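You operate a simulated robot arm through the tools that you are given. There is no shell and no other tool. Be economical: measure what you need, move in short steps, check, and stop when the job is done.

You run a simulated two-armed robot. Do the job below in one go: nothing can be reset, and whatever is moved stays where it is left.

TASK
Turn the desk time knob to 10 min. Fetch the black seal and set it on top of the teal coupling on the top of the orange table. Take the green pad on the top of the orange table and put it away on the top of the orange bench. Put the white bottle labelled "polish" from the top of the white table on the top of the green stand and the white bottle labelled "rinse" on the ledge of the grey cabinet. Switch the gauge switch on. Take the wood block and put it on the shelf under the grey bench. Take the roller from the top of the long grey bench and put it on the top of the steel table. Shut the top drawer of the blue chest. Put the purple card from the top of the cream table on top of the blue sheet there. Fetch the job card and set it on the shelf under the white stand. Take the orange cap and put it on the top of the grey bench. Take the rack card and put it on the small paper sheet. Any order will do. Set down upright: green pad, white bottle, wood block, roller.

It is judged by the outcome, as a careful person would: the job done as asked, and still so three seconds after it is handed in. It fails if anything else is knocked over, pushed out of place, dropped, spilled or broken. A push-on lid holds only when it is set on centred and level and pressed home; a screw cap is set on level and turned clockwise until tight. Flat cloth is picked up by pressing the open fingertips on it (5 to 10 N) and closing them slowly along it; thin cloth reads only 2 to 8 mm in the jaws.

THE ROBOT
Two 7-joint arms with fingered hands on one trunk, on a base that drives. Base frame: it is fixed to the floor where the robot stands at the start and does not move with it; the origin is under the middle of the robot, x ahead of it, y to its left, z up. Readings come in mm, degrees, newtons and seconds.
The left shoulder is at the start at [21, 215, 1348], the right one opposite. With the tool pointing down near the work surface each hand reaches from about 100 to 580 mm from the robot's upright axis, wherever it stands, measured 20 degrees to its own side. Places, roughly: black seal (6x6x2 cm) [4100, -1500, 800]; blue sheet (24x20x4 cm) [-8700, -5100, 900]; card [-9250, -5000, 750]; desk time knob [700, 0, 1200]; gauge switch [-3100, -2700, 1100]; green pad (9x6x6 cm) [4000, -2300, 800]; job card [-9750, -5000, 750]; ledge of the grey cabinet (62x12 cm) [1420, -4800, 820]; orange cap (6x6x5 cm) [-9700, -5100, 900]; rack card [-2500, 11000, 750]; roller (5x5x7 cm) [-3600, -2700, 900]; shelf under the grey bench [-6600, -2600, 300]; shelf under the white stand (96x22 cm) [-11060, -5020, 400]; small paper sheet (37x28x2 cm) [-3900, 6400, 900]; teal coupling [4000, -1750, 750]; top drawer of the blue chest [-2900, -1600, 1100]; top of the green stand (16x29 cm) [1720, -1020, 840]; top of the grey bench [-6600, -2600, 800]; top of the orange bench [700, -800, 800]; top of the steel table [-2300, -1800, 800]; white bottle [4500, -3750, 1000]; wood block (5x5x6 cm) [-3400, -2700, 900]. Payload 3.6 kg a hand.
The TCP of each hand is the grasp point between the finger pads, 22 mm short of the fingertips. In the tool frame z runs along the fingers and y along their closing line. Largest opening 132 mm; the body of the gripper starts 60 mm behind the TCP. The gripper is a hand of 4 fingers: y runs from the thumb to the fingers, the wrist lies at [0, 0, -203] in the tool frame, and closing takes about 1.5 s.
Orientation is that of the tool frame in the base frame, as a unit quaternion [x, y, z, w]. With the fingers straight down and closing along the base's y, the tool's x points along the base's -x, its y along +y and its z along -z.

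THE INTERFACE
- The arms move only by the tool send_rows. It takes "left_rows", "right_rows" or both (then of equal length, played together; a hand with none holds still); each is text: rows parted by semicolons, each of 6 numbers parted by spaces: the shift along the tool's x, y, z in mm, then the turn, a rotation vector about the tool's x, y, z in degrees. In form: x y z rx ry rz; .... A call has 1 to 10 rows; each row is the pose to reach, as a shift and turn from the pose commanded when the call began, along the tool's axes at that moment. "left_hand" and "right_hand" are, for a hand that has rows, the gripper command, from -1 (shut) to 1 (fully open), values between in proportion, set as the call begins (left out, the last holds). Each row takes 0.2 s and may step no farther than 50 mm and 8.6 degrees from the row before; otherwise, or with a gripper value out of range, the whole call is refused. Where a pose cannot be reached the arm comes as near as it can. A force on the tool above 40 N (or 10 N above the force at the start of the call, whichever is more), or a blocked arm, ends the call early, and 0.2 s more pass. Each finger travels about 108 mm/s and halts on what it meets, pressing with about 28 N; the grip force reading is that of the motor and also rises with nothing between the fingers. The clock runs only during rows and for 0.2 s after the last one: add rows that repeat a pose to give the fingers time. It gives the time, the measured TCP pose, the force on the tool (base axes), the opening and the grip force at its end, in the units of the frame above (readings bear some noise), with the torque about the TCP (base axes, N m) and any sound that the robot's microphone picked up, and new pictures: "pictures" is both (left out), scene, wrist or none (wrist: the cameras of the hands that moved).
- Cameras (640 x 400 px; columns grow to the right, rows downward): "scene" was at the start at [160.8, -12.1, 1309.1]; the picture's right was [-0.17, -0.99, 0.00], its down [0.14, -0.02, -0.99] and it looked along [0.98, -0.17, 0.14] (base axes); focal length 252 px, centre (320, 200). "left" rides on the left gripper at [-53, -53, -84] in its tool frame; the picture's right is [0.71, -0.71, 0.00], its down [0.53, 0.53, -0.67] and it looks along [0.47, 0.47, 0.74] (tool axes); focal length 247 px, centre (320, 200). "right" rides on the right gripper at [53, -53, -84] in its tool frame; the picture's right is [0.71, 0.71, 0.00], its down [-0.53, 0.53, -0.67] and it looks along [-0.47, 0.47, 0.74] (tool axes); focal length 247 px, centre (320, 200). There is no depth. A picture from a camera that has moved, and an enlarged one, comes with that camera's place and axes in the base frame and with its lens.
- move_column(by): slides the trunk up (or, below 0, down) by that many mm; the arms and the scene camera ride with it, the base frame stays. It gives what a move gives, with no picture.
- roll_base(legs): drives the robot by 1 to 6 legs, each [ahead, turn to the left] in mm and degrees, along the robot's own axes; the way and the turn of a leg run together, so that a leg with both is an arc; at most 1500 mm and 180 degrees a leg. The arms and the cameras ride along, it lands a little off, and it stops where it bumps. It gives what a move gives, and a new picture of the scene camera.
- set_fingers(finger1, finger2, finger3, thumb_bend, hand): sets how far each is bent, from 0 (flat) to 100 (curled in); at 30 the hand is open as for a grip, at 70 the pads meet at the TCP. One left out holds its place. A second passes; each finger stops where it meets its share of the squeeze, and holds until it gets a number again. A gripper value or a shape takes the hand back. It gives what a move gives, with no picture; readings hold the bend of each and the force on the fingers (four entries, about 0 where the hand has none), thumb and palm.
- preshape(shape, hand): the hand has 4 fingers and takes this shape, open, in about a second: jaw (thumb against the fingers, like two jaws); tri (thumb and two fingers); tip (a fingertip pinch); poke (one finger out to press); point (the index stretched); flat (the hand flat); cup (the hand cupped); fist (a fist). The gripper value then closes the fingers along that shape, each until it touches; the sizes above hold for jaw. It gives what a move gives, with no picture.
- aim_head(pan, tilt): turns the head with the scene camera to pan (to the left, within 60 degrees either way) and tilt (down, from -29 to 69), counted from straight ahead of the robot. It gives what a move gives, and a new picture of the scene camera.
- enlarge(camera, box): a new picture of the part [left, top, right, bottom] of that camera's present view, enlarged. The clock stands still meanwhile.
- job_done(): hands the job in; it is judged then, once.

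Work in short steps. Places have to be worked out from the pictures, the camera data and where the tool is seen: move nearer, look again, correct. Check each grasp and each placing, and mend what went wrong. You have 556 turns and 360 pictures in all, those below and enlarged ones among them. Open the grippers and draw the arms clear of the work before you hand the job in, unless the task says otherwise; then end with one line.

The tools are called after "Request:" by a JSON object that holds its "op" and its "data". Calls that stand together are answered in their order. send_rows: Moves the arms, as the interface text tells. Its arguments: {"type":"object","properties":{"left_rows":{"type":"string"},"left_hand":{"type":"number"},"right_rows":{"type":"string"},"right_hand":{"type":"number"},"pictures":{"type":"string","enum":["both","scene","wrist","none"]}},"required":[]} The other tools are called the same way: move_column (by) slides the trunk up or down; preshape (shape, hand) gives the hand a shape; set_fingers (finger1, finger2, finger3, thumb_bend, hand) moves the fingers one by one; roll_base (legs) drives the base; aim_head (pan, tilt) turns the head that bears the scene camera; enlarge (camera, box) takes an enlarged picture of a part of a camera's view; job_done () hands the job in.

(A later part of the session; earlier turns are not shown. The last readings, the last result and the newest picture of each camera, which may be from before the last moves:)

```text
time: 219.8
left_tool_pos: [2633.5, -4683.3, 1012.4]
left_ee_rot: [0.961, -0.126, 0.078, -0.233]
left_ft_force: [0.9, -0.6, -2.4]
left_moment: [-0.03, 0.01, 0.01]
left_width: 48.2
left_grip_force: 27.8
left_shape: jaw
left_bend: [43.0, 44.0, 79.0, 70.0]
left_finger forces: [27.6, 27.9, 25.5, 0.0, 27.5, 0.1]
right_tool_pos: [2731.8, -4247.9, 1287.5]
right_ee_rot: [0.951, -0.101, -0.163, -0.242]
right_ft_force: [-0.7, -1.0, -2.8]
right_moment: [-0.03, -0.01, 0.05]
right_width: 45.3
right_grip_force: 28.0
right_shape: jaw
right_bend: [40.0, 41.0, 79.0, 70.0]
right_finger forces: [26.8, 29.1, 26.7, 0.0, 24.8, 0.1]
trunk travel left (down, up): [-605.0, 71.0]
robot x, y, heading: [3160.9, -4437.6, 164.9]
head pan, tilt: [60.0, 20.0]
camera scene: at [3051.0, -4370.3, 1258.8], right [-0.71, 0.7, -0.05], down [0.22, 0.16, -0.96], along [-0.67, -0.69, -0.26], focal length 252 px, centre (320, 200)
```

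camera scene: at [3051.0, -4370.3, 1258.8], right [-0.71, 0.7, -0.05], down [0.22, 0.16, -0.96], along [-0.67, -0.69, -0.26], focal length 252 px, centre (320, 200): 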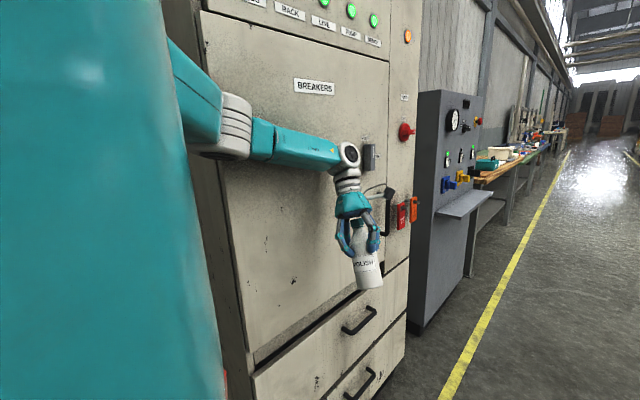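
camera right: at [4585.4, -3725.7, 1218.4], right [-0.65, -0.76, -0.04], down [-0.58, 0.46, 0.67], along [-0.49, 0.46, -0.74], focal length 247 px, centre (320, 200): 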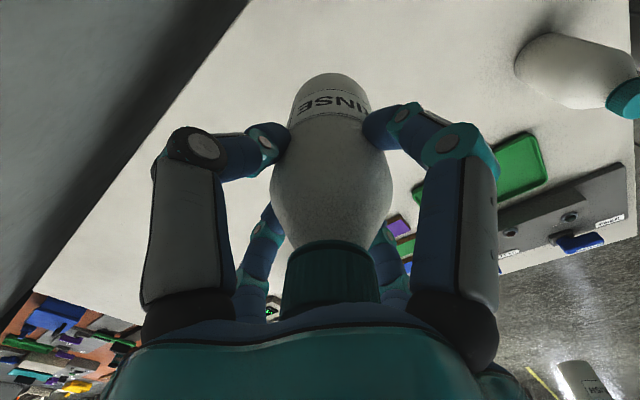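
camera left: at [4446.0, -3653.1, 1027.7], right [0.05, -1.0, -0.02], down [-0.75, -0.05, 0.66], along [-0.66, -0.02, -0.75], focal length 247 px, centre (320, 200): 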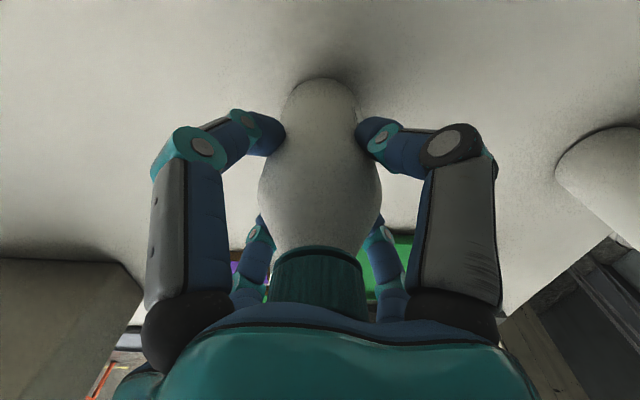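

The elbow ran into the east side of the breaker cabinet. Backing straight up should free it.

Request:
{"op": "roll_base", "data": {"legs": [[-250, 0]]}}

```text
time: 220.5
left_tool_pos: [2641.5, -4666.8, 967.8]
left_ee_rot: [0.902, -0.23, 0.119, -0.346]
left_ft_force: [-1.5, 1.7, -2.3]
left_moment: [-0.12, 0.07, -0.07]
left_width: 47.5
left_grip_force: 28.1
left_shape: jaw
left_bend: [43.0, 43.0, 79.0, 70.0]
left_finger forces: [28.0, 28.0, 25.4, 0.0, 26.9, 0.0]
right_tool_pos: [2676.0, -4223.8, 1319.3]
right_ee_rot: [0.935, -0.155, -0.149, -0.284]
right_ft_force: [1.9, -2.5, -3.4]
right_moment: [0.02, 0.03, -0.01]
right_width: 45.1
right_grip_force: 28.1
right_shape: jaw
right_bend: [40.0, 41.0, 79.0, 70.0]
right_finger forces: [26.5, 29.1, 26.7, 0.0, 24.3, 0.1]
trunk travel left (down, up): [-605.0, 71.0]
robot x, y, heading: [3164.4, -4437.0, 164.5]
head pan, tilt: [60.0, 20.0]
stopped in leg 1: the robot was blocked; the commanded pose is now the measured one
camera scene: at [3047.3, -4420.5, 1253.4], right [-0.7, 0.71, -0.02], down [0.22, 0.19, -0.95], along [-0.68, -0.68, -0.3], focal length 252 px, centre (320, 200)
```

scene: 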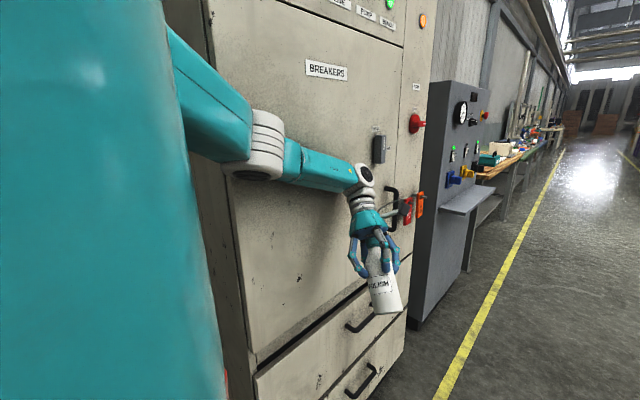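

The trunk had been leaning and is coming upright again. I try backing up once more.

Request:
{"op": "roll_base", "data": {"legs": [[-200, 0]]}}

```text
time: 221.2
left_tool_pos: [2633.6, -4680.0, 934.1]
left_ee_rot: [0.88, -0.255, 0.129, -0.38]
left_ft_force: [1.4, -5.8, -1.0]
left_moment: [0.2, 0.12, 0.26]
left_width: 47.9
left_grip_force: 27.6
left_shape: jaw
left_bend: [43.0, 43.0, 79.0, 70.0]
left_finger forces: [27.7, 28.1, 25.7, 0.0, 26.5, 0.0]
right_tool_pos: [2659.6, -4125.7, 1355.9]
right_ee_rot: [0.905, -0.306, -0.119, -0.27]
right_ft_force: [-1.1, -1.4, -2.4]
right_moment: [0.0, -0.04, -0.02]
right_width: 44.6
right_grip_force: 28.3
right_shape: jaw
right_bend: [40.0, 41.0, 79.0, 70.0]
right_finger forces: [26.0, 28.8, 26.4, 0.1, 24.5, 0.0]
trunk travel left (down, up): [-605.0, 71.0]
robot x, y, heading: [3156.5, -4436.5, 161.2]
head pan, tilt: [60.0, 20.0]
stopped in leg 1: the robot was blocked; the commanded pose is now the measured one
camera scene: at [3037.8, -4434.1, 1250.5], right [-0.66, 0.75, -0.01], down [0.24, 0.2, -0.95], along [-0.72, -0.63, -0.31], focal length 252 px, centre (320, 200)
```

scene: 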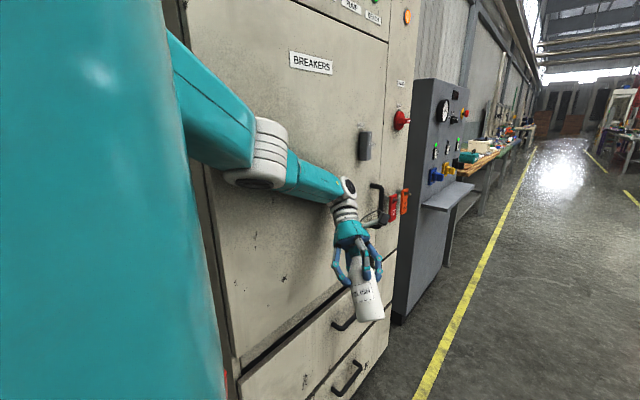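

The base itself doesn't move while the arm presses. I try moving the left hand up and inward with small steps.

Request:
{"op": "send_rows", "data": {"left_rows": "-3 -17 4 0 0 0; -7 -34 8 0 0 0; -10 -52 11 0 0 0; -13 -69 15 0 0 0; -17 -86 19 0 0 0; -20 -104 23 0 0 0", "pictures": "none"}}

```text
time: 221.6
left_tool_pos: [2600.6, -4656.4, 914.5]
left_ee_rot: [0.873, -0.251, 0.15, -0.389]
left_ft_force: [0.1, 1.8, -3.7]
left_moment: [-0.08, 0.02, -0.06]
left_width: 48.0
left_grip_force: 28.0
left_shape: jaw
left_bend: [43.0, 43.0, 79.0, 70.0]
left_finger forces: [27.8, 28.2, 25.4, 0.0, 26.0, 0.1]
right_tool_pos: [2633.7, -4078.4, 1354.4]
right_ee_rot: [0.898, -0.337, -0.104, -0.261]
right_ft_force: [-2.1, -1.1, -1.8]
right_moment: [-0.02, -0.11, -0.05]
right_width: 44.7
right_grip_force: 28.2
right_shape: jaw
right_bend: [40.0, 41.0, 79.0, 70.0]
right_finger forces: [25.8, 28.9, 25.9, 0.0, 24.1, 0.1]
trunk travel left (down, up): [-605.0, 71.0]
robot x, y, heading: [3144.2, -4424.5, 157.8]
head pan, tilt: [60.0, 20.0]
stopped in row 1 (right hand): the arm was blocked; the commanded pose is now the measured one
```

The robot is slowly working free (heading 158°). I continue with a right turn.

Request:
{"op": "roll_base", "data": {"legs": [[0, -25]]}}

```text
time: 223.1
left_tool_pos: [2550.5, -4469.4, 913.0]
left_ee_rot: [0.818, -0.4, 0.215, -0.353]
left_ft_force: [-0.4, 1.0, -2.7]
left_moment: [-0.04, 0.07, -0.05]
left_width: 47.6
left_grip_force: 27.9
left_shape: jaw
left_bend: [43.0, 43.0, 79.0, 70.0]
left_finger forces: [27.5, 28.2, 25.3, 0.0, 25.6, 0.0]
right_tool_pos: [2774.5, -3959.1, 1352.7]
right_ee_rot: [0.828, -0.474, -0.057, -0.294]
right_ft_force: [-0.4, 1.2, -3.2]
right_moment: [-0.1, -0.03, -0.02]
right_width: 44.4
right_grip_force: 27.5
right_shape: jaw
right_bend: [40.0, 41.0, 79.0, 70.0]
right_finger forces: [25.5, 28.7, 25.3, 0.1, 23.8, 0.1]
trunk travel left (down, up): [-605.0, 71.0]
robot x, y, heading: [3138.4, -4434.2, 137.9]
head pan, tilt: [60.0, 20.0]
stopped in leg 1: the robot was blocked; the commanded pose is now the measured one
camera scene: at [2995.2, -4408.0, 1244.6], right [-0.31, 0.95, 0.0], down [0.33, 0.1, -0.94], along [-0.89, -0.29, -0.34], focal length 252 px, centre (320, 200)
```

scene: 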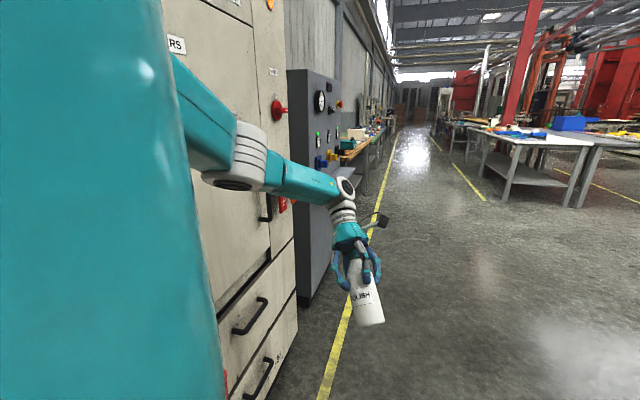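

Free now, heading 138°. I drive forward away from the cabinet.

Request:
{"op": "roll_base", "data": {"legs": [[0, -20], [500, 0]]}}

```text
time: 225.1
left_tool_pos: [2562.7, -4244.1, 912.0]
left_ee_rot: [0.733, -0.539, 0.276, -0.31]
left_ft_force: [-0.1, 0.2, -2.3]
left_moment: [-0.03, 0.05, -0.02]
left_width: 48.0
left_grip_force: 27.8
left_shape: jaw
left_bend: [43.0, 43.0, 79.0, 70.0]
left_finger forces: [27.5, 28.0, 25.3, 0.0, 25.3, 0.0]
right_tool_pos: [2949.5, -3844.7, 1356.3]
right_ee_rot: [0.733, -0.61, -0.004, -0.301]
right_ft_force: [-0.5, -0.5, -4.0]
right_moment: [-0.02, -0.02, -0.05]
right_width: 44.3
right_grip_force: 28.1
right_shape: jaw
right_bend: [40.0, 41.0, 79.0, 70.0]
right_finger forces: [25.3, 28.9, 24.7, 0.0, 23.6, 0.0]
trunk travel left (down, up): [-605.0, 71.0]
robot x, y, heading: [3114.1, -4423.7, 115.7]
head pan, tilt: [60.0, 20.0]
stopped in leg 2: the robot was blocked; the commanded pose is now the measured one
camera scene: at [2985.0, -4344.0, 1244.2], right [0.07, 1.0, 0.0], down [0.34, -0.03, -0.94], along [-0.94, 0.07, -0.34], focal length 252 px, centre (320, 200)
```

scene: 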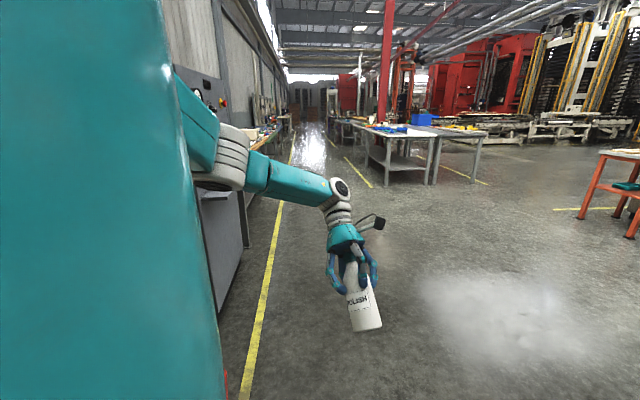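

Free of the cabinet. Now I restore both hands to their upright carrying poses in front of the robot.

Request:
{"op": "send_rows", "data": {"left_rows": "-5 -46 -3 -6.05 -1 -1; -10 -91 -6 -12.1 -2 -2; -14 -137 -9 -18.2 -3 -3; -19 -183 -12 -24.2 -4 -4; -24 -228 -15 -30.3 -5 -5; -29 -274 -18 -36.3 -6.1 -5.9; -34 -320 -21 -42.4 -7.1 -6.9; -38 -365 -24 -48.4 -8.1 -7.9; -38 -365 -24 -48.4 -8.1 -7.9", "right_rows": "25 -8 16 -3.7 2.4 -1.85; 51 -15 32 -7.4 4.8 -3.7; 76 -23 49 -11.1 7.2 -5.5; 102 -30 65 -14.7 9.5 -7.4; 127 -38 81 -18.4 11.9 -9.2; 153 -45 97 -22.1 14.3 -11.1; 178 -53 114 -25.8 16.7 -12.9; 204 -61 130 -29.5 19.1 -14.8; 204 -61 130 -29.5 19.1 -14.8", "pictures": "none"}}

Request:
{"op": "aim_head", "data": {"pan": 0, "tilt": 15}}

```text
time: 227.1
left_tool_pos: [2763.1, -4130.5, 1198.8]
left_ee_rot: [0.848, -0.53, -0.001, 0.0]
left_ft_force: [-0.1, -0.4, -3.1]
left_moment: [0.0, -0.07, 0.01]
left_width: 47.6
left_grip_force: 28.4
left_shape: jaw
left_bend: [43.0, 43.0, 79.0, 70.0]
left_finger forces: [26.6, 27.2, 24.2, 0.1, 25.3, 0.0]
right_tool_pos: [3105.3, -3964.4, 1201.2]
right_ee_rot: [0.847, -0.532, -0.002, -0.001]
right_ft_force: [-0.1, 0.9, -2.1]
right_moment: [0.01, -0.04, 0.03]
right_width: 44.5
right_grip_force: 28.1
right_shape: jaw
right_bend: [40.0, 41.0, 79.0, 70.0]
right_finger forces: [24.9, 28.4, 24.7, 0.1, 23.1, 0.0]
trunk travel left (down, up): [-605.0, 71.0]
robot x, y, heading: [3115.7, -4421.3, 115.8]
head pan, tilt: [60.0, 20.0]
```

```text
time: 228.4
left_tool_pos: [2763.7, -4129.7, 1199.2]
left_ee_rot: [0.847, -0.531, -0.003, 0.0]
left_ft_force: [-0.7, 0.1, -2.5]
left_moment: [0.0, 0.0, -0.02]
left_width: 47.5
left_grip_force: 27.8
left_shape: jaw
left_bend: [43.0, 43.0, 79.0, 70.0]
left_finger forces: [26.6, 27.2, 24.3, 0.0, 25.2, 0.0]
right_tool_pos: [3105.8, -3963.8, 1201.3]
right_ee_rot: [0.846, -0.533, -0.001, -0.001]
right_ft_force: [-0.7, 0.3, -3.3]
right_moment: [0.07, -0.02, 0.04]
right_width: 44.4
right_grip_force: 27.8
right_shape: jaw
right_bend: [40.0, 41.0, 79.0, 70.0]
right_finger forces: [24.8, 28.5, 24.7, 0.0, 23.3, 0.0]
trunk travel left (down, up): [-605.0, 71.0]
robot x, y, heading: [3111.9, -4425.6, 115.6]
head pan, tilt: [0.0, 15.0]
camera scene: at [3039.1, -4268.0, 1252.6], right [0.9, 0.44, 0.0], down [0.11, -0.23, -0.97], along [-0.42, 0.87, -0.26], focal length 252 px, centre (320, 200)
```

scene: 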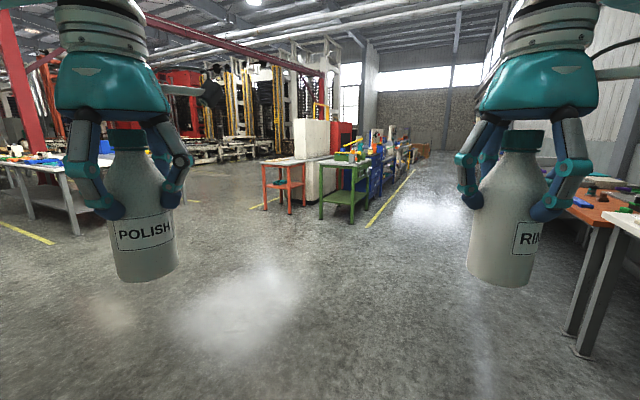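

Both bottles hang upright. I drive well clear of the cabinets, west to about x=1600.

Request:
{"op": "roll_base", "data": {"legs": [[700, 0], [0, 58], [1180, 0]]}}

```text
time: 235.2
left_tool_pos: [2369.7, -3933.8, 1198.7]
left_ee_rot: [0.999, -0.054, 0.0, -0.002]
left_ft_force: [0.3, -0.5, -2.9]
left_moment: [0.04, -0.02, 0.0]
left_width: 47.6
left_grip_force: 28.1
left_shape: jaw
left_bend: [43.0, 44.0, 79.0, 70.0]
left_finger forces: [26.3, 28.4, 24.0, 0.0, 26.4, 0.1]
right_tool_pos: [2411.4, -3556.5, 1201.8]
right_ee_rot: [0.998, -0.056, 0.0, -0.002]
right_ft_force: [-0.4, -0.7, -1.5]
right_moment: [0.05, 0.0, -0.01]
right_width: 44.0
right_grip_force: 27.4
right_shape: jaw
right_bend: [40.0, 41.0, 79.0, 70.0]
right_finger forces: [25.7, 29.0, 25.5, 0.1, 24.0, 0.1]
trunk travel left (down, up): [-605.0, 71.0]
robot x, y, heading: [2808.6, -3737.5, 174.3]
head pan, tilt: [0.0, 15.0]
stopped in leg 3: the robot was blocked; the commanded pose is now the measured one
camera scene: at [2639.5, -3723.1, 1252.6], right [0.1, 0.99, 0.0], down [0.26, -0.02, -0.97], along [-0.96, 0.1, -0.26], focal length 252 px, centre (320, 200)
```

scene: 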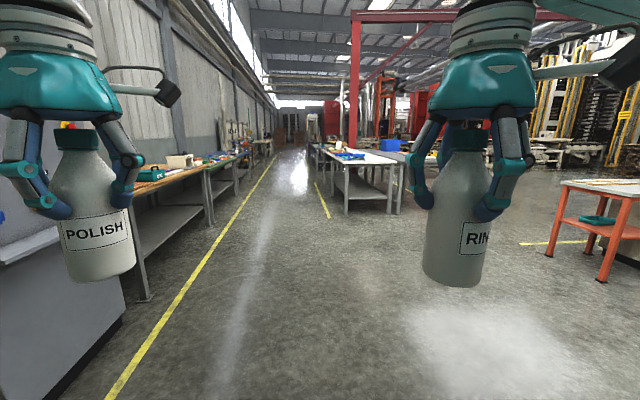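

The forward leg was cut short at its start with nothing near; I send it again.

Request:
{"op": "roll_base", "data": {"legs": [[1200, 0]]}}

```text
time: 241.3
left_tool_pos: [1164.4, -3807.0, 1200.7]
left_ee_rot: [0.999, -0.054, -0.001, 0.0]
left_ft_force: [-0.8, -0.1, -2.4]
left_moment: [0.0, -0.01, 0.0]
left_width: 47.7
left_grip_force: 27.5
left_shape: jaw
left_bend: [43.0, 44.0, 79.0, 70.0]
left_finger forces: [26.2, 28.5, 24.0, 0.0, 26.6, 0.0]
right_tool_pos: [1203.5, -3430.8, 1202.0]
right_ee_rot: [0.998, -0.056, -0.001, -0.001]
right_ft_force: [-0.8, 0.7, -4.1]
right_moment: [0.01, 0.02, -0.03]
right_width: 44.2
right_grip_force: 27.8
right_shape: jaw
right_bend: [40.0, 41.0, 79.0, 70.0]
right_finger forces: [25.8, 29.0, 25.5, 0.0, 24.1, 0.0]
trunk travel left (down, up): [-605.0, 71.0]
robot x, y, heading: [1604.5, -3618.1, 174.3]
head pan, tilt: [0.0, 15.0]
camera scene: at [1433.6, -3596.7, 1252.6], right [0.1, 0.99, 0.0], down [0.26, -0.03, -0.97], along [-0.96, 0.1, -0.26], focal length 252 px, centre (320, 200)
```

scene: 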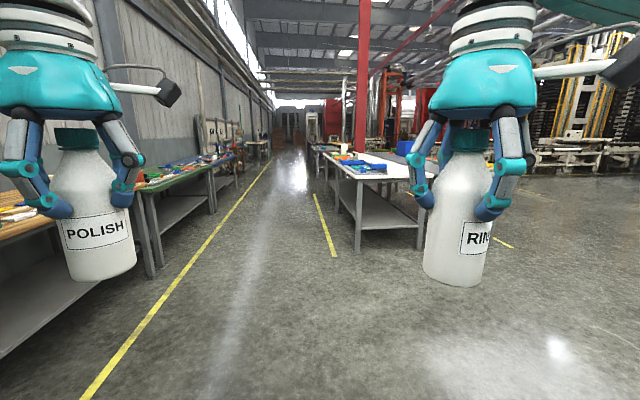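

Now I turn left in two single turns to face the grey cabinet.

Request:
{"op": "roll_base", "data": {"legs": [[0, 48]]}}

Request:
{"op": "roll_base", "data": {"legs": [[0, 47]]}}

```text
time: 244.0
left_tool_pos: [1451.8, -4071.0, 1201.2]
left_ee_rot: [0.934, 0.356, -0.001, 0.0]
left_ft_force: [-0.3, 0.1, -2.3]
left_moment: [0.02, -0.04, 0.0]
left_width: 47.5
left_grip_force: 28.2
left_shape: jaw
left_bend: [43.0, 44.0, 80.0, 70.0]
left_finger forces: [26.1, 28.0, 23.8, 0.0, 26.1, 0.2]
right_tool_pos: [1197.8, -3788.6, 1201.3]
right_ee_rot: [0.934, 0.356, -0.002, 0.0]
right_ft_force: [-0.1, -0.2, -2.7]
right_moment: [0.03, -0.03, 0.02]
right_width: 44.2
right_grip_force: 27.9
right_shape: jaw
right_bend: [40.0, 41.0, 79.0, 70.0]
right_finger forces: [25.2, 28.9, 24.7, 0.0, 23.9, 0.1]
trunk travel left (down, up): [-605.0, 71.0]
robot x, y, heading: [1575.3, -3584.9, -137.9]
head pan, tilt: [0.0, 15.0]
camera scene: at [1450.5, -3698.8, 1252.5], right [-0.67, 0.74, 0.0], down [0.19, 0.17, -0.97], along [-0.72, -0.65, -0.26], focal length 252 px, centre (320, 200)
```

scene: 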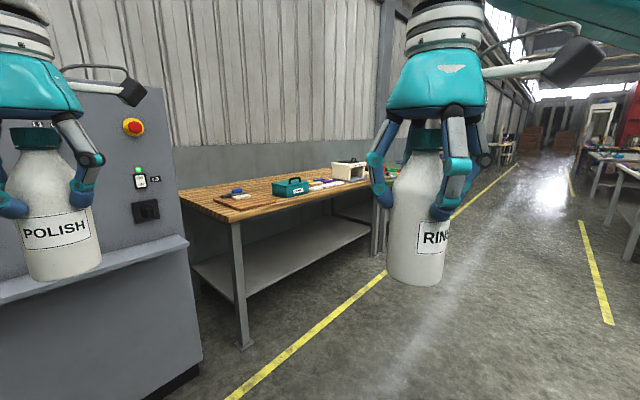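

```text
time: 246.5
left_tool_pos: [1839.1, -4013.1, 1201.6]
left_ee_rot: [0.719, 0.695, -0.001, 0.0]
left_ft_force: [-0.4, -0.2, -2.0]
left_moment: [0.01, 0.02, 0.04]
left_width: 47.7
left_grip_force: 27.6
left_shape: jaw
left_bend: [43.0, 44.0, 80.0, 70.0]
left_finger forces: [26.0, 27.8, 23.8, 0.1, 25.8, 0.0]
right_tool_pos: [1460.5, -4002.6, 1201.9]
right_ee_rot: [0.719, 0.695, -0.002, 0.0]
right_ft_force: [0.5, 0.3, -2.3]
right_moment: [0.0, 0.03, -0.02]
right_width: 44.2
right_grip_force: 27.5
right_shape: jaw
right_bend: [40.0, 41.0, 79.0, 70.0]
right_finger forces: [25.1, 29.1, 24.8, 0.0, 24.0, 0.0]
trunk travel left (down, up): [-605.0, 71.0]
robot x, y, heading: [1537.3, -3588.5, -92.2]
head pan, tilt: [0.0, 15.0]
camera scene: at [1530.0, -3756.2, 1252.4], right [-1.0, 0.04, 0.0], down [0.01, 0.26, -0.97], along [-0.04, -0.96, -0.26], focal length 252 px, centre (320, 200)
```

scene: 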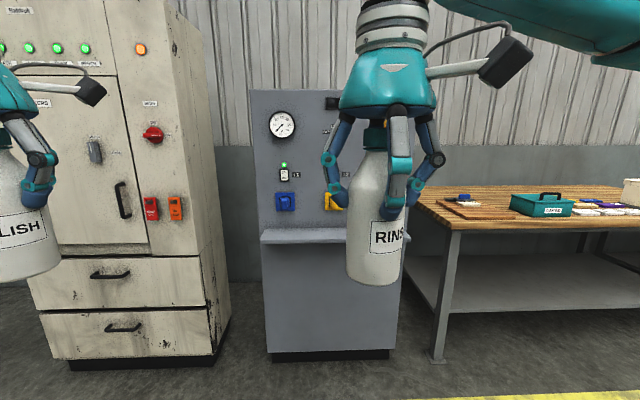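

The ledge's front edge is at y≈-4695, spanning x 1151–1725; between the blue and yellow valves (x≈1530) is a clear spot. I drive forward 640.

Request:
{"op": "roll_base", "data": {"legs": [[640, 0]]}}

```text
time: 250.1
left_tool_pos: [1822.6, -4642.4, 1203.6]
left_ee_rot: [0.716, 0.699, 0.0, 0.001]
left_ft_force: [0.2, -0.7, -2.7]
left_moment: [0.02, 0.01, 0.01]
left_width: 47.2
left_grip_force: 27.5
left_shape: jaw
left_bend: [43.0, 44.0, 80.0, 70.0]
left_finger forces: [25.9, 28.5, 23.7, 0.1, 26.4, 0.0]
right_tool_pos: [1443.5, -4636.4, 1203.0]
right_ee_rot: [0.716, 0.698, -0.001, 0.0]
right_ft_force: [0.0, 0.3, -1.9]
right_moment: [-0.02, 0.0, -0.01]
right_width: 44.0
right_grip_force: 28.5
right_shape: jaw
right_bend: [41.0, 41.0, 79.0, 70.0]
right_finger forces: [25.6, 29.4, 25.5, 0.0, 24.0, 0.0]
trunk travel left (down, up): [-605.0, 71.0]
robot x, y, heading: [1517.9, -4218.1, -91.7]
head pan, tilt: [0.0, 15.0]
camera scene: at [1511.3, -4388.5, 1252.5], right [-1.0, 0.03, 0.0], down [0.01, 0.26, -0.97], along [-0.03, -0.97, -0.26], focal length 252 px, centre (320, 200)
```

scene: 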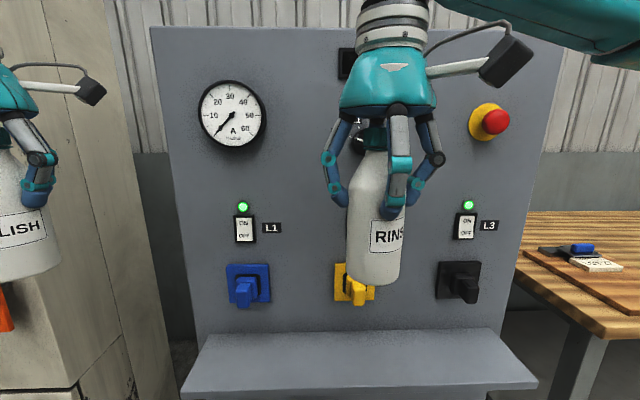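

Ledge: y −4740…−4860, top z≈820; knobs at x≈1648, 1420, 1197. I'll set rinse at x≈1308 between knobs. First I move the right hand over there, rolled 45° and lowered in front of the ledge.

Request:
{"op": "send_rows", "data": {"right_rows": "-6 -34 0 0 0 7.5; -12 -67 0 0 0 15; -18 -101 20 0 0 22.5; -23 -134 55 0 0 30; -23 -134 100 0 0 37.5; -23 -134 145 0 0 45; -23 -134 190 0 0 45; -23 -134 230 0 0 45; -23 -134 230 0 0 45", "pictures": "scene"}}

```text
time: 252.1
left_tool_pos: [1823.8, -4643.0, 1202.9]
left_ee_rot: [0.716, 0.698, 0.0, 0.002]
left_ft_force: [0.4, -0.3, -2.6]
left_moment: [0.01, 0.03, -0.01]
left_width: 47.3
left_grip_force: 27.6
left_shape: jaw
left_bend: [43.0, 44.0, 80.0, 70.0]
left_finger forces: [25.8, 28.5, 23.8, 0.0, 26.4, 0.0]
right_tool_pos: [1308.0, -4656.6, 972.0]
right_ee_rot: [0.929, 0.37, -0.003, 0.001]
right_ft_force: [-0.3, 0.2, -3.1]
right_moment: [0.02, 0.02, 0.02]
right_width: 44.4
right_grip_force: 27.9
right_shape: jaw
right_bend: [41.0, 41.0, 79.0, 70.0]
right_finger forces: [25.6, 29.3, 24.6, 0.0, 24.1, 0.0]
trunk travel left (down, up): [-605.0, 71.0]
robot x, y, heading: [1517.3, -4220.8, -91.6]
head pan, tilt: [0.0, 15.0]
camera scene: at [1511.6, -4387.9, 1252.7], right [-1.0, 0.03, 0.0], down [0.01, 0.26, -0.97], along [-0.03, -0.97, -0.26], focal length 252 px, centre (320, 200)
```

scene: 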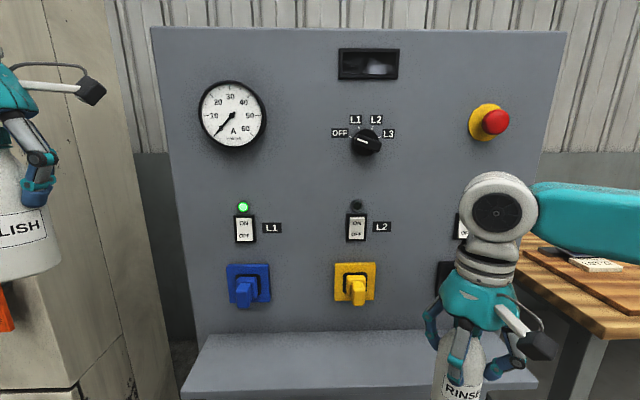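

I now move it forward over the ledge at 30 mm above.

Request:
{"op": "send_rows", "data": {"right_rows": "-29 30 5 0 0 0; -57 61 12 0 0 0; -86 91 20 0 0 0; -86 91 20 0 0 0", "pictures": "wrist"}}

Request:
{"op": "enlarge", "data": {"camera": "scene", "box": [400, 230, 580, 400]}}

```text
time: 253.1
left_tool_pos: [1821.9, -4641.2, 1203.1]
left_ee_rot: [0.715, 0.699, -0.001, 0.001]
left_ft_force: [0.6, 1.1, -3.3]
left_moment: [0.01, -0.02, 0.0]
left_width: 47.1
left_grip_force: 28.6
left_shape: jaw
left_bend: [43.0, 44.0, 80.0, 70.0]
left_finger forces: [26.0, 28.5, 23.7, 0.1, 26.5, 0.0]
right_tool_pos: [1307.5, -4779.2, 954.4]
right_ee_rot: [0.929, 0.371, -0.002, 0.003]
right_ft_force: [-0.2, 1.2, -2.8]
right_moment: [-0.02, 0.01, 0.02]
right_width: 44.4
right_grip_force: 27.9
right_shape: jaw
right_bend: [41.0, 41.0, 79.0, 70.0]
right_finger forces: [24.9, 29.1, 24.4, 0.0, 23.5, 0.0]
trunk travel left (down, up): [-605.0, 71.0]
robot x, y, heading: [1514.8, -4217.3, -91.7]
head pan, tilt: [0.0, 15.0]
camera right: at [1309.1, -4703.2, 1037.4], right [1.0, -0.03, 0.0], down [-0.02, -0.74, 0.67], along [-0.02, -0.67, -0.74], focal length 247 px, centre (320, 200)
```

right: 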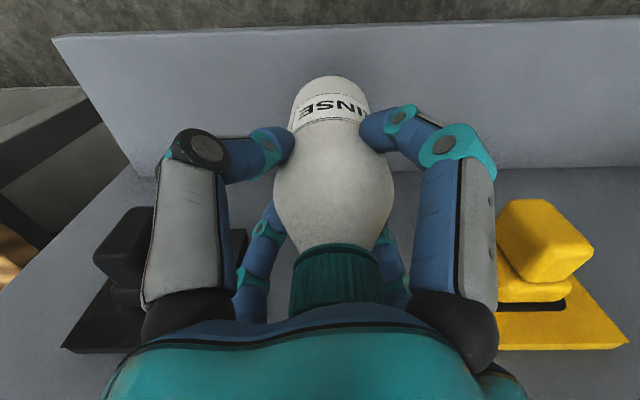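

```text
2.35 times, centred on (490, 315) of scene
camera zoom: at [1510.6, -4387.4, 1252.7], right [-1.0, 0.03, 0.0], down [0.01, 0.26, -0.97], along [-0.03, -0.97, -0.26], focal length 592 px, centre (-80, -71)
```

zoom: 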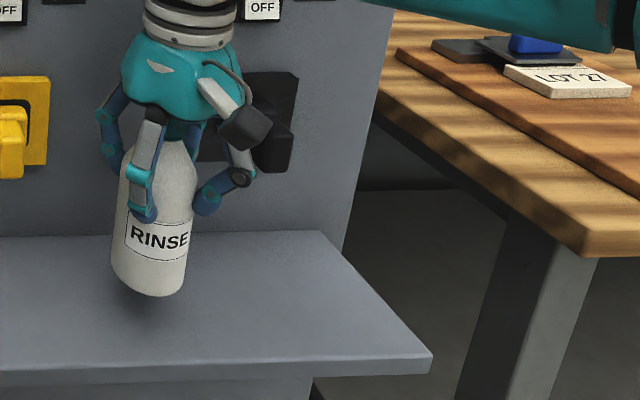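

The bottle hangs with its base ~19 mm nearer the robot than the hand. I correct that tilt, shift 11 mm inward and lower most of the way.

Request:
{"op": "send_rows", "data": {"right_rows": "-3 3 0 -3.9 -3.7 0; -8 8 0 -7.8 -7.4 0; -8 8 8 -7.8 -7.4 0; -8 8 16 -7.8 -7.4 0; -8 8 20 -7.8 -7.4 0; -8 8 20 -7.8 -7.4 0", "pictures": "wrist"}}

Request:
{"op": "enlarge", "data": {"camera": "scene", "box": [400, 230, 580, 400]}}

```text
time: 254.5
left_tool_pos: [1823.7, -4642.6, 1203.3]
left_ee_rot: [0.716, 0.699, -0.001, 0.001]
left_ft_force: [-0.6, -0.1, -2.3]
left_moment: [0.0, -0.03, 0.01]
left_width: 47.2
left_grip_force: 28.0
left_shape: jaw
left_bend: [43.0, 44.0, 80.0, 70.0]
left_finger forces: [25.9, 28.5, 23.8, 0.1, 26.5, 0.0]
right_tool_pos: [1309.2, -4792.0, 933.9]
right_ee_rot: [0.925, 0.368, -0.036, 0.089]
right_ft_force: [-0.9, 0.3, -2.8]
right_moment: [0.02, -0.01, -0.02]
right_width: 44.5
right_grip_force: 28.2
right_shape: jaw
right_bend: [41.0, 41.0, 79.0, 70.0]
right_finger forces: [25.1, 29.1, 24.3, 0.0, 23.4, 0.0]
trunk travel left (down, up): [-605.0, 71.0]
robot x, y, heading: [1516.4, -4218.0, -91.4]
head pan, tilt: [0.0, 15.0]
camera right: at [1310.4, -4701.5, 1001.7], right [1.0, -0.03, 0.0], down [-0.02, -0.6, 0.8], along [-0.02, -0.8, -0.6], focal length 247 px, centre (320, 200)
```

right: 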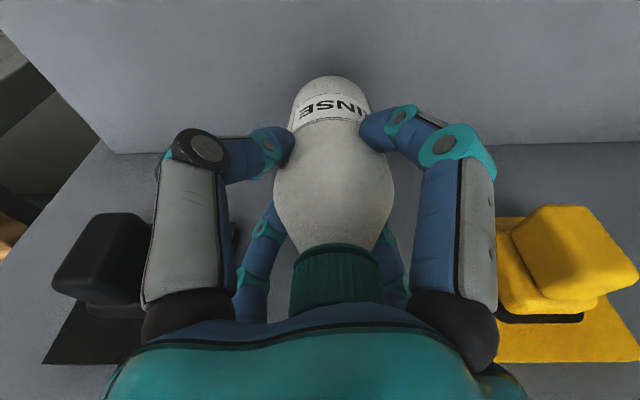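

```text
2.35 times, centred on (490, 315) of scene
camera zoom: at [1511.3, -4388.1, 1252.6], right [-1.0, 0.03, 0.0], down [0.01, 0.26, -0.97], along [-0.03, -0.97, -0.26], focal length 592 px, centre (-80, -71)
```

zoom: 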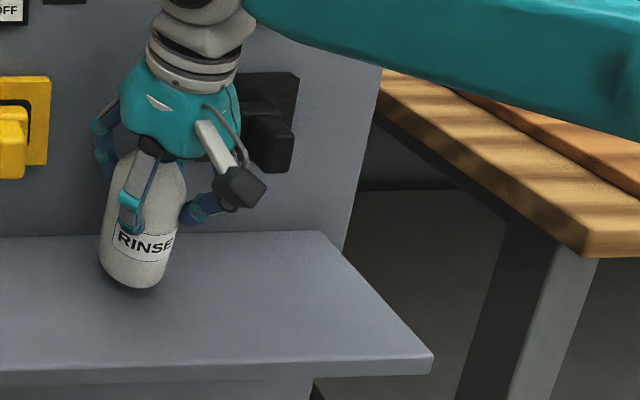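

Upright now and 13 mm above the ledge. I lower gently to contact. (Tool z is tilted, so I include a small x/y share.)

Request:
{"op": "send_rows", "data": {"right_rows": "-1 1 4 0 0 0; -1 1 8 0 0 0; -2 2 11 0 0 0; -2 2 11 0 0 0", "pictures": "none"}}

```text
time: 255.5
left_tool_pos: [1824.4, -4643.3, 1202.7]
left_ee_rot: [0.716, 0.698, -0.001, 0.001]
left_ft_force: [0.5, -0.1, -3.2]
left_moment: [-0.01, 0.01, -0.01]
left_width: 47.5
left_grip_force: 27.8
left_shape: jaw
left_bend: [43.0, 44.0, 80.0, 70.0]
left_finger forces: [25.9, 28.5, 23.7, 0.0, 26.3, 0.1]
right_tool_pos: [1309.3, -4797.0, 924.1]
right_ee_rot: [0.925, 0.369, -0.036, 0.089]
right_ft_force: [-0.9, -0.3, -2.0]
right_moment: [0.0, 0.06, 0.02]
right_width: 44.3
right_grip_force: 28.5
right_shape: jaw
right_bend: [41.0, 41.0, 79.0, 70.0]
right_finger forces: [25.1, 29.2, 24.2, 0.0, 23.5, 0.0]
trunk travel left (down, up): [-605.0, 71.0]
robot x, y, heading: [1516.4, -4220.3, -91.4]
head pan, tilt: [0.0, 15.0]
```

I continue straight down in small steps.

Request:
{"op": "send_rows", "data": {"right_rows": "0.5 -0.5 3 0 0 0; 1 -1 6 0 0 0; 1 -1 8 0 0 0; 1 -1 8 0 0 0", "pictures": "none"}}

```text
time: 256.5
left_tool_pos: [1822.6, -4641.9, 1203.9]
left_ee_rot: [0.716, 0.698, -0.001, 0.001]
left_ft_force: [0.1, -0.1, -2.4]
left_moment: [0.02, 0.04, -0.01]
left_width: 47.4
left_grip_force: 28.5
left_shape: jaw
left_bend: [43.0, 44.0, 80.0, 70.0]
left_finger forces: [25.8, 28.4, 23.6, 0.0, 26.4, 0.1]
right_tool_pos: [1307.7, -4795.8, 916.9]
right_ee_rot: [0.925, 0.368, -0.037, 0.089]
right_ft_force: [-2.1, -1.0, 9.0]
right_moment: [0.07, 0.14, 0.02]
right_width: 44.4
right_grip_force: 28.6
right_shape: jaw
right_bend: [41.0, 41.0, 79.0, 70.0]
right_finger forces: [26.1, 30.2, 25.7, 0.1, 26.3, 0.1]
trunk travel left (down, up): [-605.0, 71.0]
robot x, y, heading: [1514.7, -4221.7, -91.3]
head pan, tilt: [0.0, 15.0]
```

Contact. I open the hand gently, pause, then lift straight up.

Request:
{"op": "send_rows", "data": {"right_rows": "0 0 0 0 0 0; 0 0 0 0 0 0; 0 0 0 0 0 0; 0 0 0 0 0 0; 0 0 0 0 0 0", "right_hand": 0.25, "pictures": "none"}}

Request:
{"op": "send_rows", "data": {"right_rows": "-3 3 -20 0 0 0; -5 5 -40 0 0 0; -9 9 -70 0 0 0; -14 15 -105 0 0 0", "pictures": "wrist"}}

```text
time: 257.7
left_tool_pos: [1822.9, -4643.8, 1201.6]
left_ee_rot: [0.715, 0.699, -0.001, 0.001]
left_ft_force: [-0.1, 0.6, -2.8]
left_moment: [-0.02, 0.01, 0.02]
left_width: 47.3
left_grip_force: 27.8
left_shape: jaw
left_bend: [43.0, 44.0, 80.0, 70.0]
left_finger forces: [25.9, 28.4, 23.7, 0.1, 26.3, 0.1]
right_tool_pos: [1307.7, -4796.1, 914.1]
right_ee_rot: [0.925, 0.368, -0.036, 0.089]
right_ft_force: [-0.1, -0.1, -1.3]
right_moment: [0.0, 0.0, -0.03]
right_width: 82.2
right_grip_force: 0.1
right_shape: jaw
right_bend: [31.0, 31.0, 31.0, 70.0]
right_finger forces: [0.0, 0.0, 0.0, 0.0, 0.0, 0.0]
trunk travel left (down, up): [-605.0, 71.0]
robot x, y, heading: [1515.8, -4221.0, -91.9]
head pan, tilt: [0.0, 15.0]
```

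```text
time: 258.7
left_tool_pos: [1822.6, -4640.8, 1202.4]
left_ee_rot: [0.716, 0.698, 0.0, 0.001]
left_ft_force: [-0.1, -0.1, -2.3]
left_moment: [0.0, -0.01, 0.0]
left_width: 47.3
left_grip_force: 27.8
left_shape: jaw
left_bend: [43.0, 44.0, 80.0, 70.0]
left_finger forces: [25.9, 28.5, 23.8, 0.0, 26.4, 0.1]
right_tool_pos: [1308.4, -4796.1, 1023.3]
right_ee_rot: [0.925, 0.368, -0.037, 0.089]
right_ft_force: [0.2, 0.3, 0.1]
right_moment: [-0.02, -0.01, -0.02]
right_width: 82.0
right_grip_force: 0.0
right_shape: jaw
right_bend: [31.0, 31.0, 31.0, 70.0]
right_finger forces: [0.0, 0.0, 0.0, 0.1, 0.0, 0.0]
trunk travel left (down, up): [-605.0, 71.0]
robot x, y, heading: [1513.4, -4222.1, -92.0]
head pan, tilt: [0.0, 15.0]
camera right: at [1310.3, -4706.3, 1090.9], right [1.0, -0.03, 0.0], down [-0.02, -0.6, 0.8], along [-0.02, -0.8, -0.6], focal length 247 px, centre (320, 200)
```

right: 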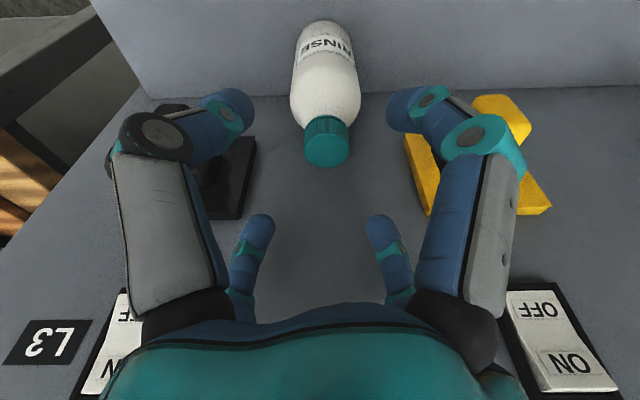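

Rinse stands on the ledge. I draw the right hand back from the panel and check.

Request:
{"op": "send_rows", "data": {"right_rows": "27 -28 -8 0 0 0; 55 -57 -16 0 0 0; 82 -85 -24 0 0 0; 110 -114 -32 0 0 0; 110 -114 -70 0 0 0; 110 -114 -115 0 0 0", "pictures": "scene"}}

```text
time: 260.1
left_tool_pos: [1823.2, -4642.1, 1203.5]
left_ee_rot: [0.715, 0.699, -0.002, 0.001]
left_ft_force: [-0.4, 0.2, -3.1]
left_moment: [0.01, 0.0, -0.03]
left_width: 47.6
left_grip_force: 27.8
left_shape: jaw
left_bend: [43.0, 44.0, 80.0, 70.0]
left_finger forces: [26.0, 28.4, 23.7, 0.0, 26.4, 0.0]
right_tool_pos: [1309.1, -4618.4, 1106.2]
right_ee_rot: [0.925, 0.368, -0.037, 0.088]
right_ft_force: [1.1, 0.3, 0.3]
right_moment: [-0.02, 0.02, -0.03]
right_width: 82.5
right_grip_force: 0.0
right_shape: jaw
right_bend: [31.0, 31.0, 31.0, 70.0]
right_finger forces: [0.1, 0.0, 0.0, 0.0, 0.0, 0.0]
trunk travel left (down, up): [-605.0, 71.0]
robot x, y, heading: [1515.7, -4219.9, -91.7]
head pan, tilt: [0.0, 15.0]
camera scene: at [1511.2, -4387.2, 1252.8], right [-1.0, 0.03, 0.0], down [0.01, 0.26, -0.97], along [-0.03, -0.97, -0.26], focal length 252 px, centre (320, 200)
```

scene: 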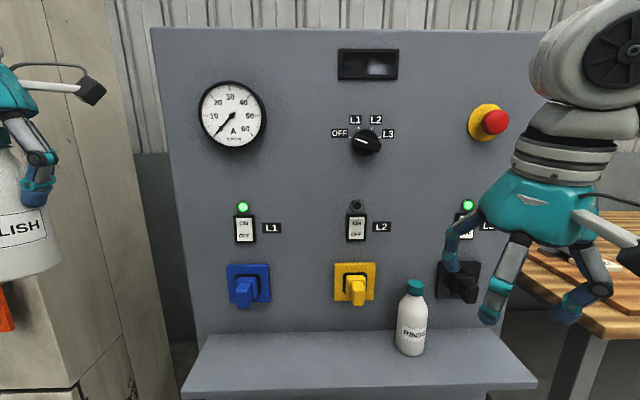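

Rinse stands on the ledge with the panel unchanged. I straighten the right hand, and then back away.

Request:
{"op": "send_rows", "data": {"right_rows": "-2 2 -15 0.7 1.7 -7.5; -4 4 -31 1.5 3.5 -14.9; -6 6 -46 2.2 5.2 -22.4; -8 9 -62 2.9 6.9 -29.9; -10 11 -77 3.7 8.7 -37.3; -12 13 -92 4.4 10.4 -44.8; -12 13 -92 4.4 10.4 -44.8", "right_hand": 1, "pictures": "none"}}

Request:
{"op": "roll_base", "data": {"legs": [[-700, 0]]}}

Request:
{"op": "roll_base", "data": {"legs": [[0, 45]]}}

Request:
{"op": "roll_base", "data": {"legs": [[0, 45]]}}

Request:
{"op": "roll_base", "data": {"legs": [[0, 44]]}}

```text
time: 261.7
left_tool_pos: [1823.0, -4642.9, 1201.7]
left_ee_rot: [0.716, 0.699, -0.001, 0.002]
left_ft_force: [0.4, -0.2, -2.7]
left_moment: [0.0, 0.01, -0.01]
left_width: 47.3
left_grip_force: 28.3
left_shape: jaw
left_bend: [43.0, 44.0, 80.0, 70.0]
left_finger forces: [25.9, 28.5, 23.7, 0.0, 26.4, 0.0]
right_tool_pos: [1312.7, -4619.2, 1200.0]
right_ee_rot: [0.716, 0.698, 0.002, 0.0]
right_ft_force: [0.1, 0.1, 0.4]
right_moment: [0.0, 0.02, 0.0]
right_width: 132.0
right_grip_force: 0.1
right_shape: jaw
right_bend: [30.0, 30.0, 30.0, 30.0]
right_finger forces: [0.0, 0.0, 0.0, 0.0, 0.0, 0.0]
trunk travel left (down, up): [-605.0, 71.0]
robot x, y, heading: [1517.2, -4219.4, -91.6]
head pan, tilt: [0.0, 15.0]
```

```text
time: 265.5
left_tool_pos: [1841.4, -3950.2, 1202.8]
left_ee_rot: [0.72, 0.694, -0.002, 0.001]
left_ft_force: [0.2, 0.2, -3.3]
left_moment: [0.04, 0.01, -0.02]
left_width: 47.1
left_grip_force: 28.5
left_shape: jaw
left_bend: [43.0, 44.0, 80.0, 70.0]
left_finger forces: [25.9, 28.4, 23.7, 0.0, 26.5, 0.0]
right_tool_pos: [1329.8, -3920.7, 1199.9]
right_ee_rot: [0.722, 0.692, 0.001, 0.0]
right_ft_force: [-1.1, 0.8, -0.5]
right_moment: [-0.04, 0.02, 0.0]
right_width: 132.0
right_grip_force: 0.2
right_shape: jaw
right_bend: [30.0, 30.0, 30.0, 30.0]
right_finger forces: [0.0, 0.0, 0.1, 0.0, 0.0, 0.0]
trunk travel left (down, up): [-605.0, 71.0]
robot x, y, heading: [1538.8, -3527.7, -92.4]
head pan, tilt: [0.0, 15.0]
camera scene: at [1532.5, -3691.9, 1252.7], right [-1.0, 0.04, 0.0], down [0.01, 0.26, -0.97], along [-0.04, -0.96, -0.26], focal length 252 px, centre (320, 200)
```

scene: 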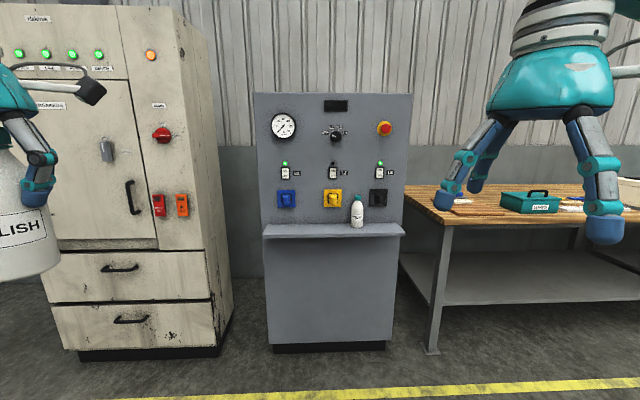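

```text
time: 268.0
left_tool_pos: [2053.5, -3615.0, 1202.2]
left_ee_rot: [0.403, 0.915, 0.0, 0.0]
left_ft_force: [-0.5, -0.1, -2.9]
left_moment: [0.01, 0.01, 0.01]
left_width: 47.4
left_grip_force: 27.9
left_shape: jaw
left_bend: [43.0, 44.0, 80.0, 70.0]
left_finger forces: [25.8, 28.1, 23.6, 0.0, 25.9, 0.0]
right_tool_pos: [1667.2, -3953.6, 1199.4]
right_ee_rot: [0.403, 0.915, 0.001, 0.0]
right_ft_force: [0.2, 0.2, 0.1]
right_moment: [0.0, 0.0, -0.03]
right_width: 131.8
right_grip_force: 0.0
right_shape: jaw
right_bend: [30.0, 30.0, 30.0, 30.0]
right_finger forces: [0.0, 0.0, 0.0, 0.0, 0.1, 0.1]
trunk travel left (down, up): [-605.0, 71.0]
robot x, y, heading: [1515.4, -3549.9, -47.8]
head pan, tilt: [0.0, 15.0]
camera scene: at [1626.9, -3672.2, 1252.6], right [-0.74, -0.67, 0.0], down [-0.17, 0.19, -0.97], along [0.65, -0.72, -0.26], focal length 252 px, centre (320, 200)
```

scene: 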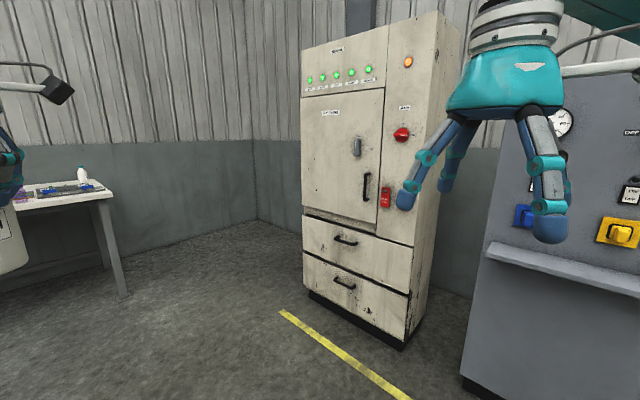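

```text
time: 270.5
left_tool_pos: [1942.6, -3209.7, 1202.5]
left_ee_rot: [0.017, 1.0, 0.0, 0.0]
left_ft_force: [0.1, -0.3, -3.0]
left_moment: [-0.01, 0.02, 0.01]
left_width: 46.9
left_grip_force: 27.9
left_shape: jaw
left_bend: [43.0, 44.0, 80.0, 70.0]
left_finger forces: [25.7, 27.7, 23.4, 0.0, 25.6, 0.1]
right_tool_pos: [1914.2, -3722.2, 1199.3]
right_ee_rot: [0.019, 1.0, 0.0, -0.001]
right_ft_force: [0.3, 0.6, -0.5]
right_moment: [-0.03, -0.01, 0.01]
right_width: 131.9
right_grip_force: 0.0
right_shape: jaw
right_bend: [30.0, 30.0, 30.0, 30.0]
right_finger forces: [0.1, 0.0, 0.1, 0.0, 0.1, 0.1]
trunk travel left (down, up): [-605.0, 71.0]
robot x, y, heading: [1510.6, -3588.3, -2.9]
head pan, tilt: [0.0, 15.0]
camera scene: at [1683.8, -3592.5, 1252.5], right [-0.05, -1.0, 0.0], down [-0.26, 0.01, -0.97], along [0.96, -0.05, -0.26], focal length 252 px, centre (320, 200)
```

scene: 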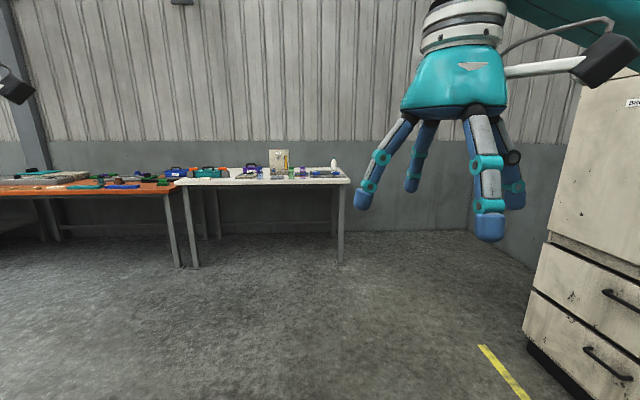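

```text
time: 272.9
left_tool_pos: [1565.4, -3019.0, 1202.9]
left_ee_rot: [-0.352, 0.936, -0.001, 0.001]
left_ft_force: [-0.8, 0.0, -2.7]
left_moment: [-0.01, 0.04, 0.0]
left_width: 47.1
left_grip_force: 27.4
left_shape: jaw
left_bend: [43.0, 44.0, 80.0, 70.0]
left_finger forces: [28.6, 28.2, 23.3, 0.0, 25.1, 0.1]
right_tool_pos: [1895.5, -3410.9, 1201.3]
right_ee_rot: [-0.351, 0.936, 0.001, -0.001]
right_ft_force: [-0.5, -0.2, -0.5]
right_moment: [-0.03, 0.01, -0.02]
right_width: 131.9
right_grip_force: 0.1
right_shape: jaw
right_bend: [30.0, 30.0, 30.0, 30.0]
right_finger forces: [0.0, 0.1, 0.1, 0.0, 0.0, 0.0]
trunk travel left (down, up): [-605.0, 71.0]
robot x, y, heading: [1535.0, -3613.5, 39.9]
head pan, tilt: [0.0, 15.0]
camera scene: at [1663.4, -3499.7, 1252.6], right [0.65, -0.76, 0.0], down [-0.2, -0.17, -0.97], along [0.74, 0.62, -0.26], focal length 252 px, centre (320, 200)
```

scene: 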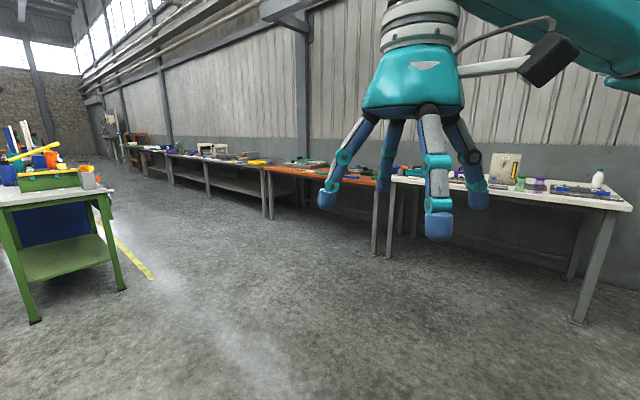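

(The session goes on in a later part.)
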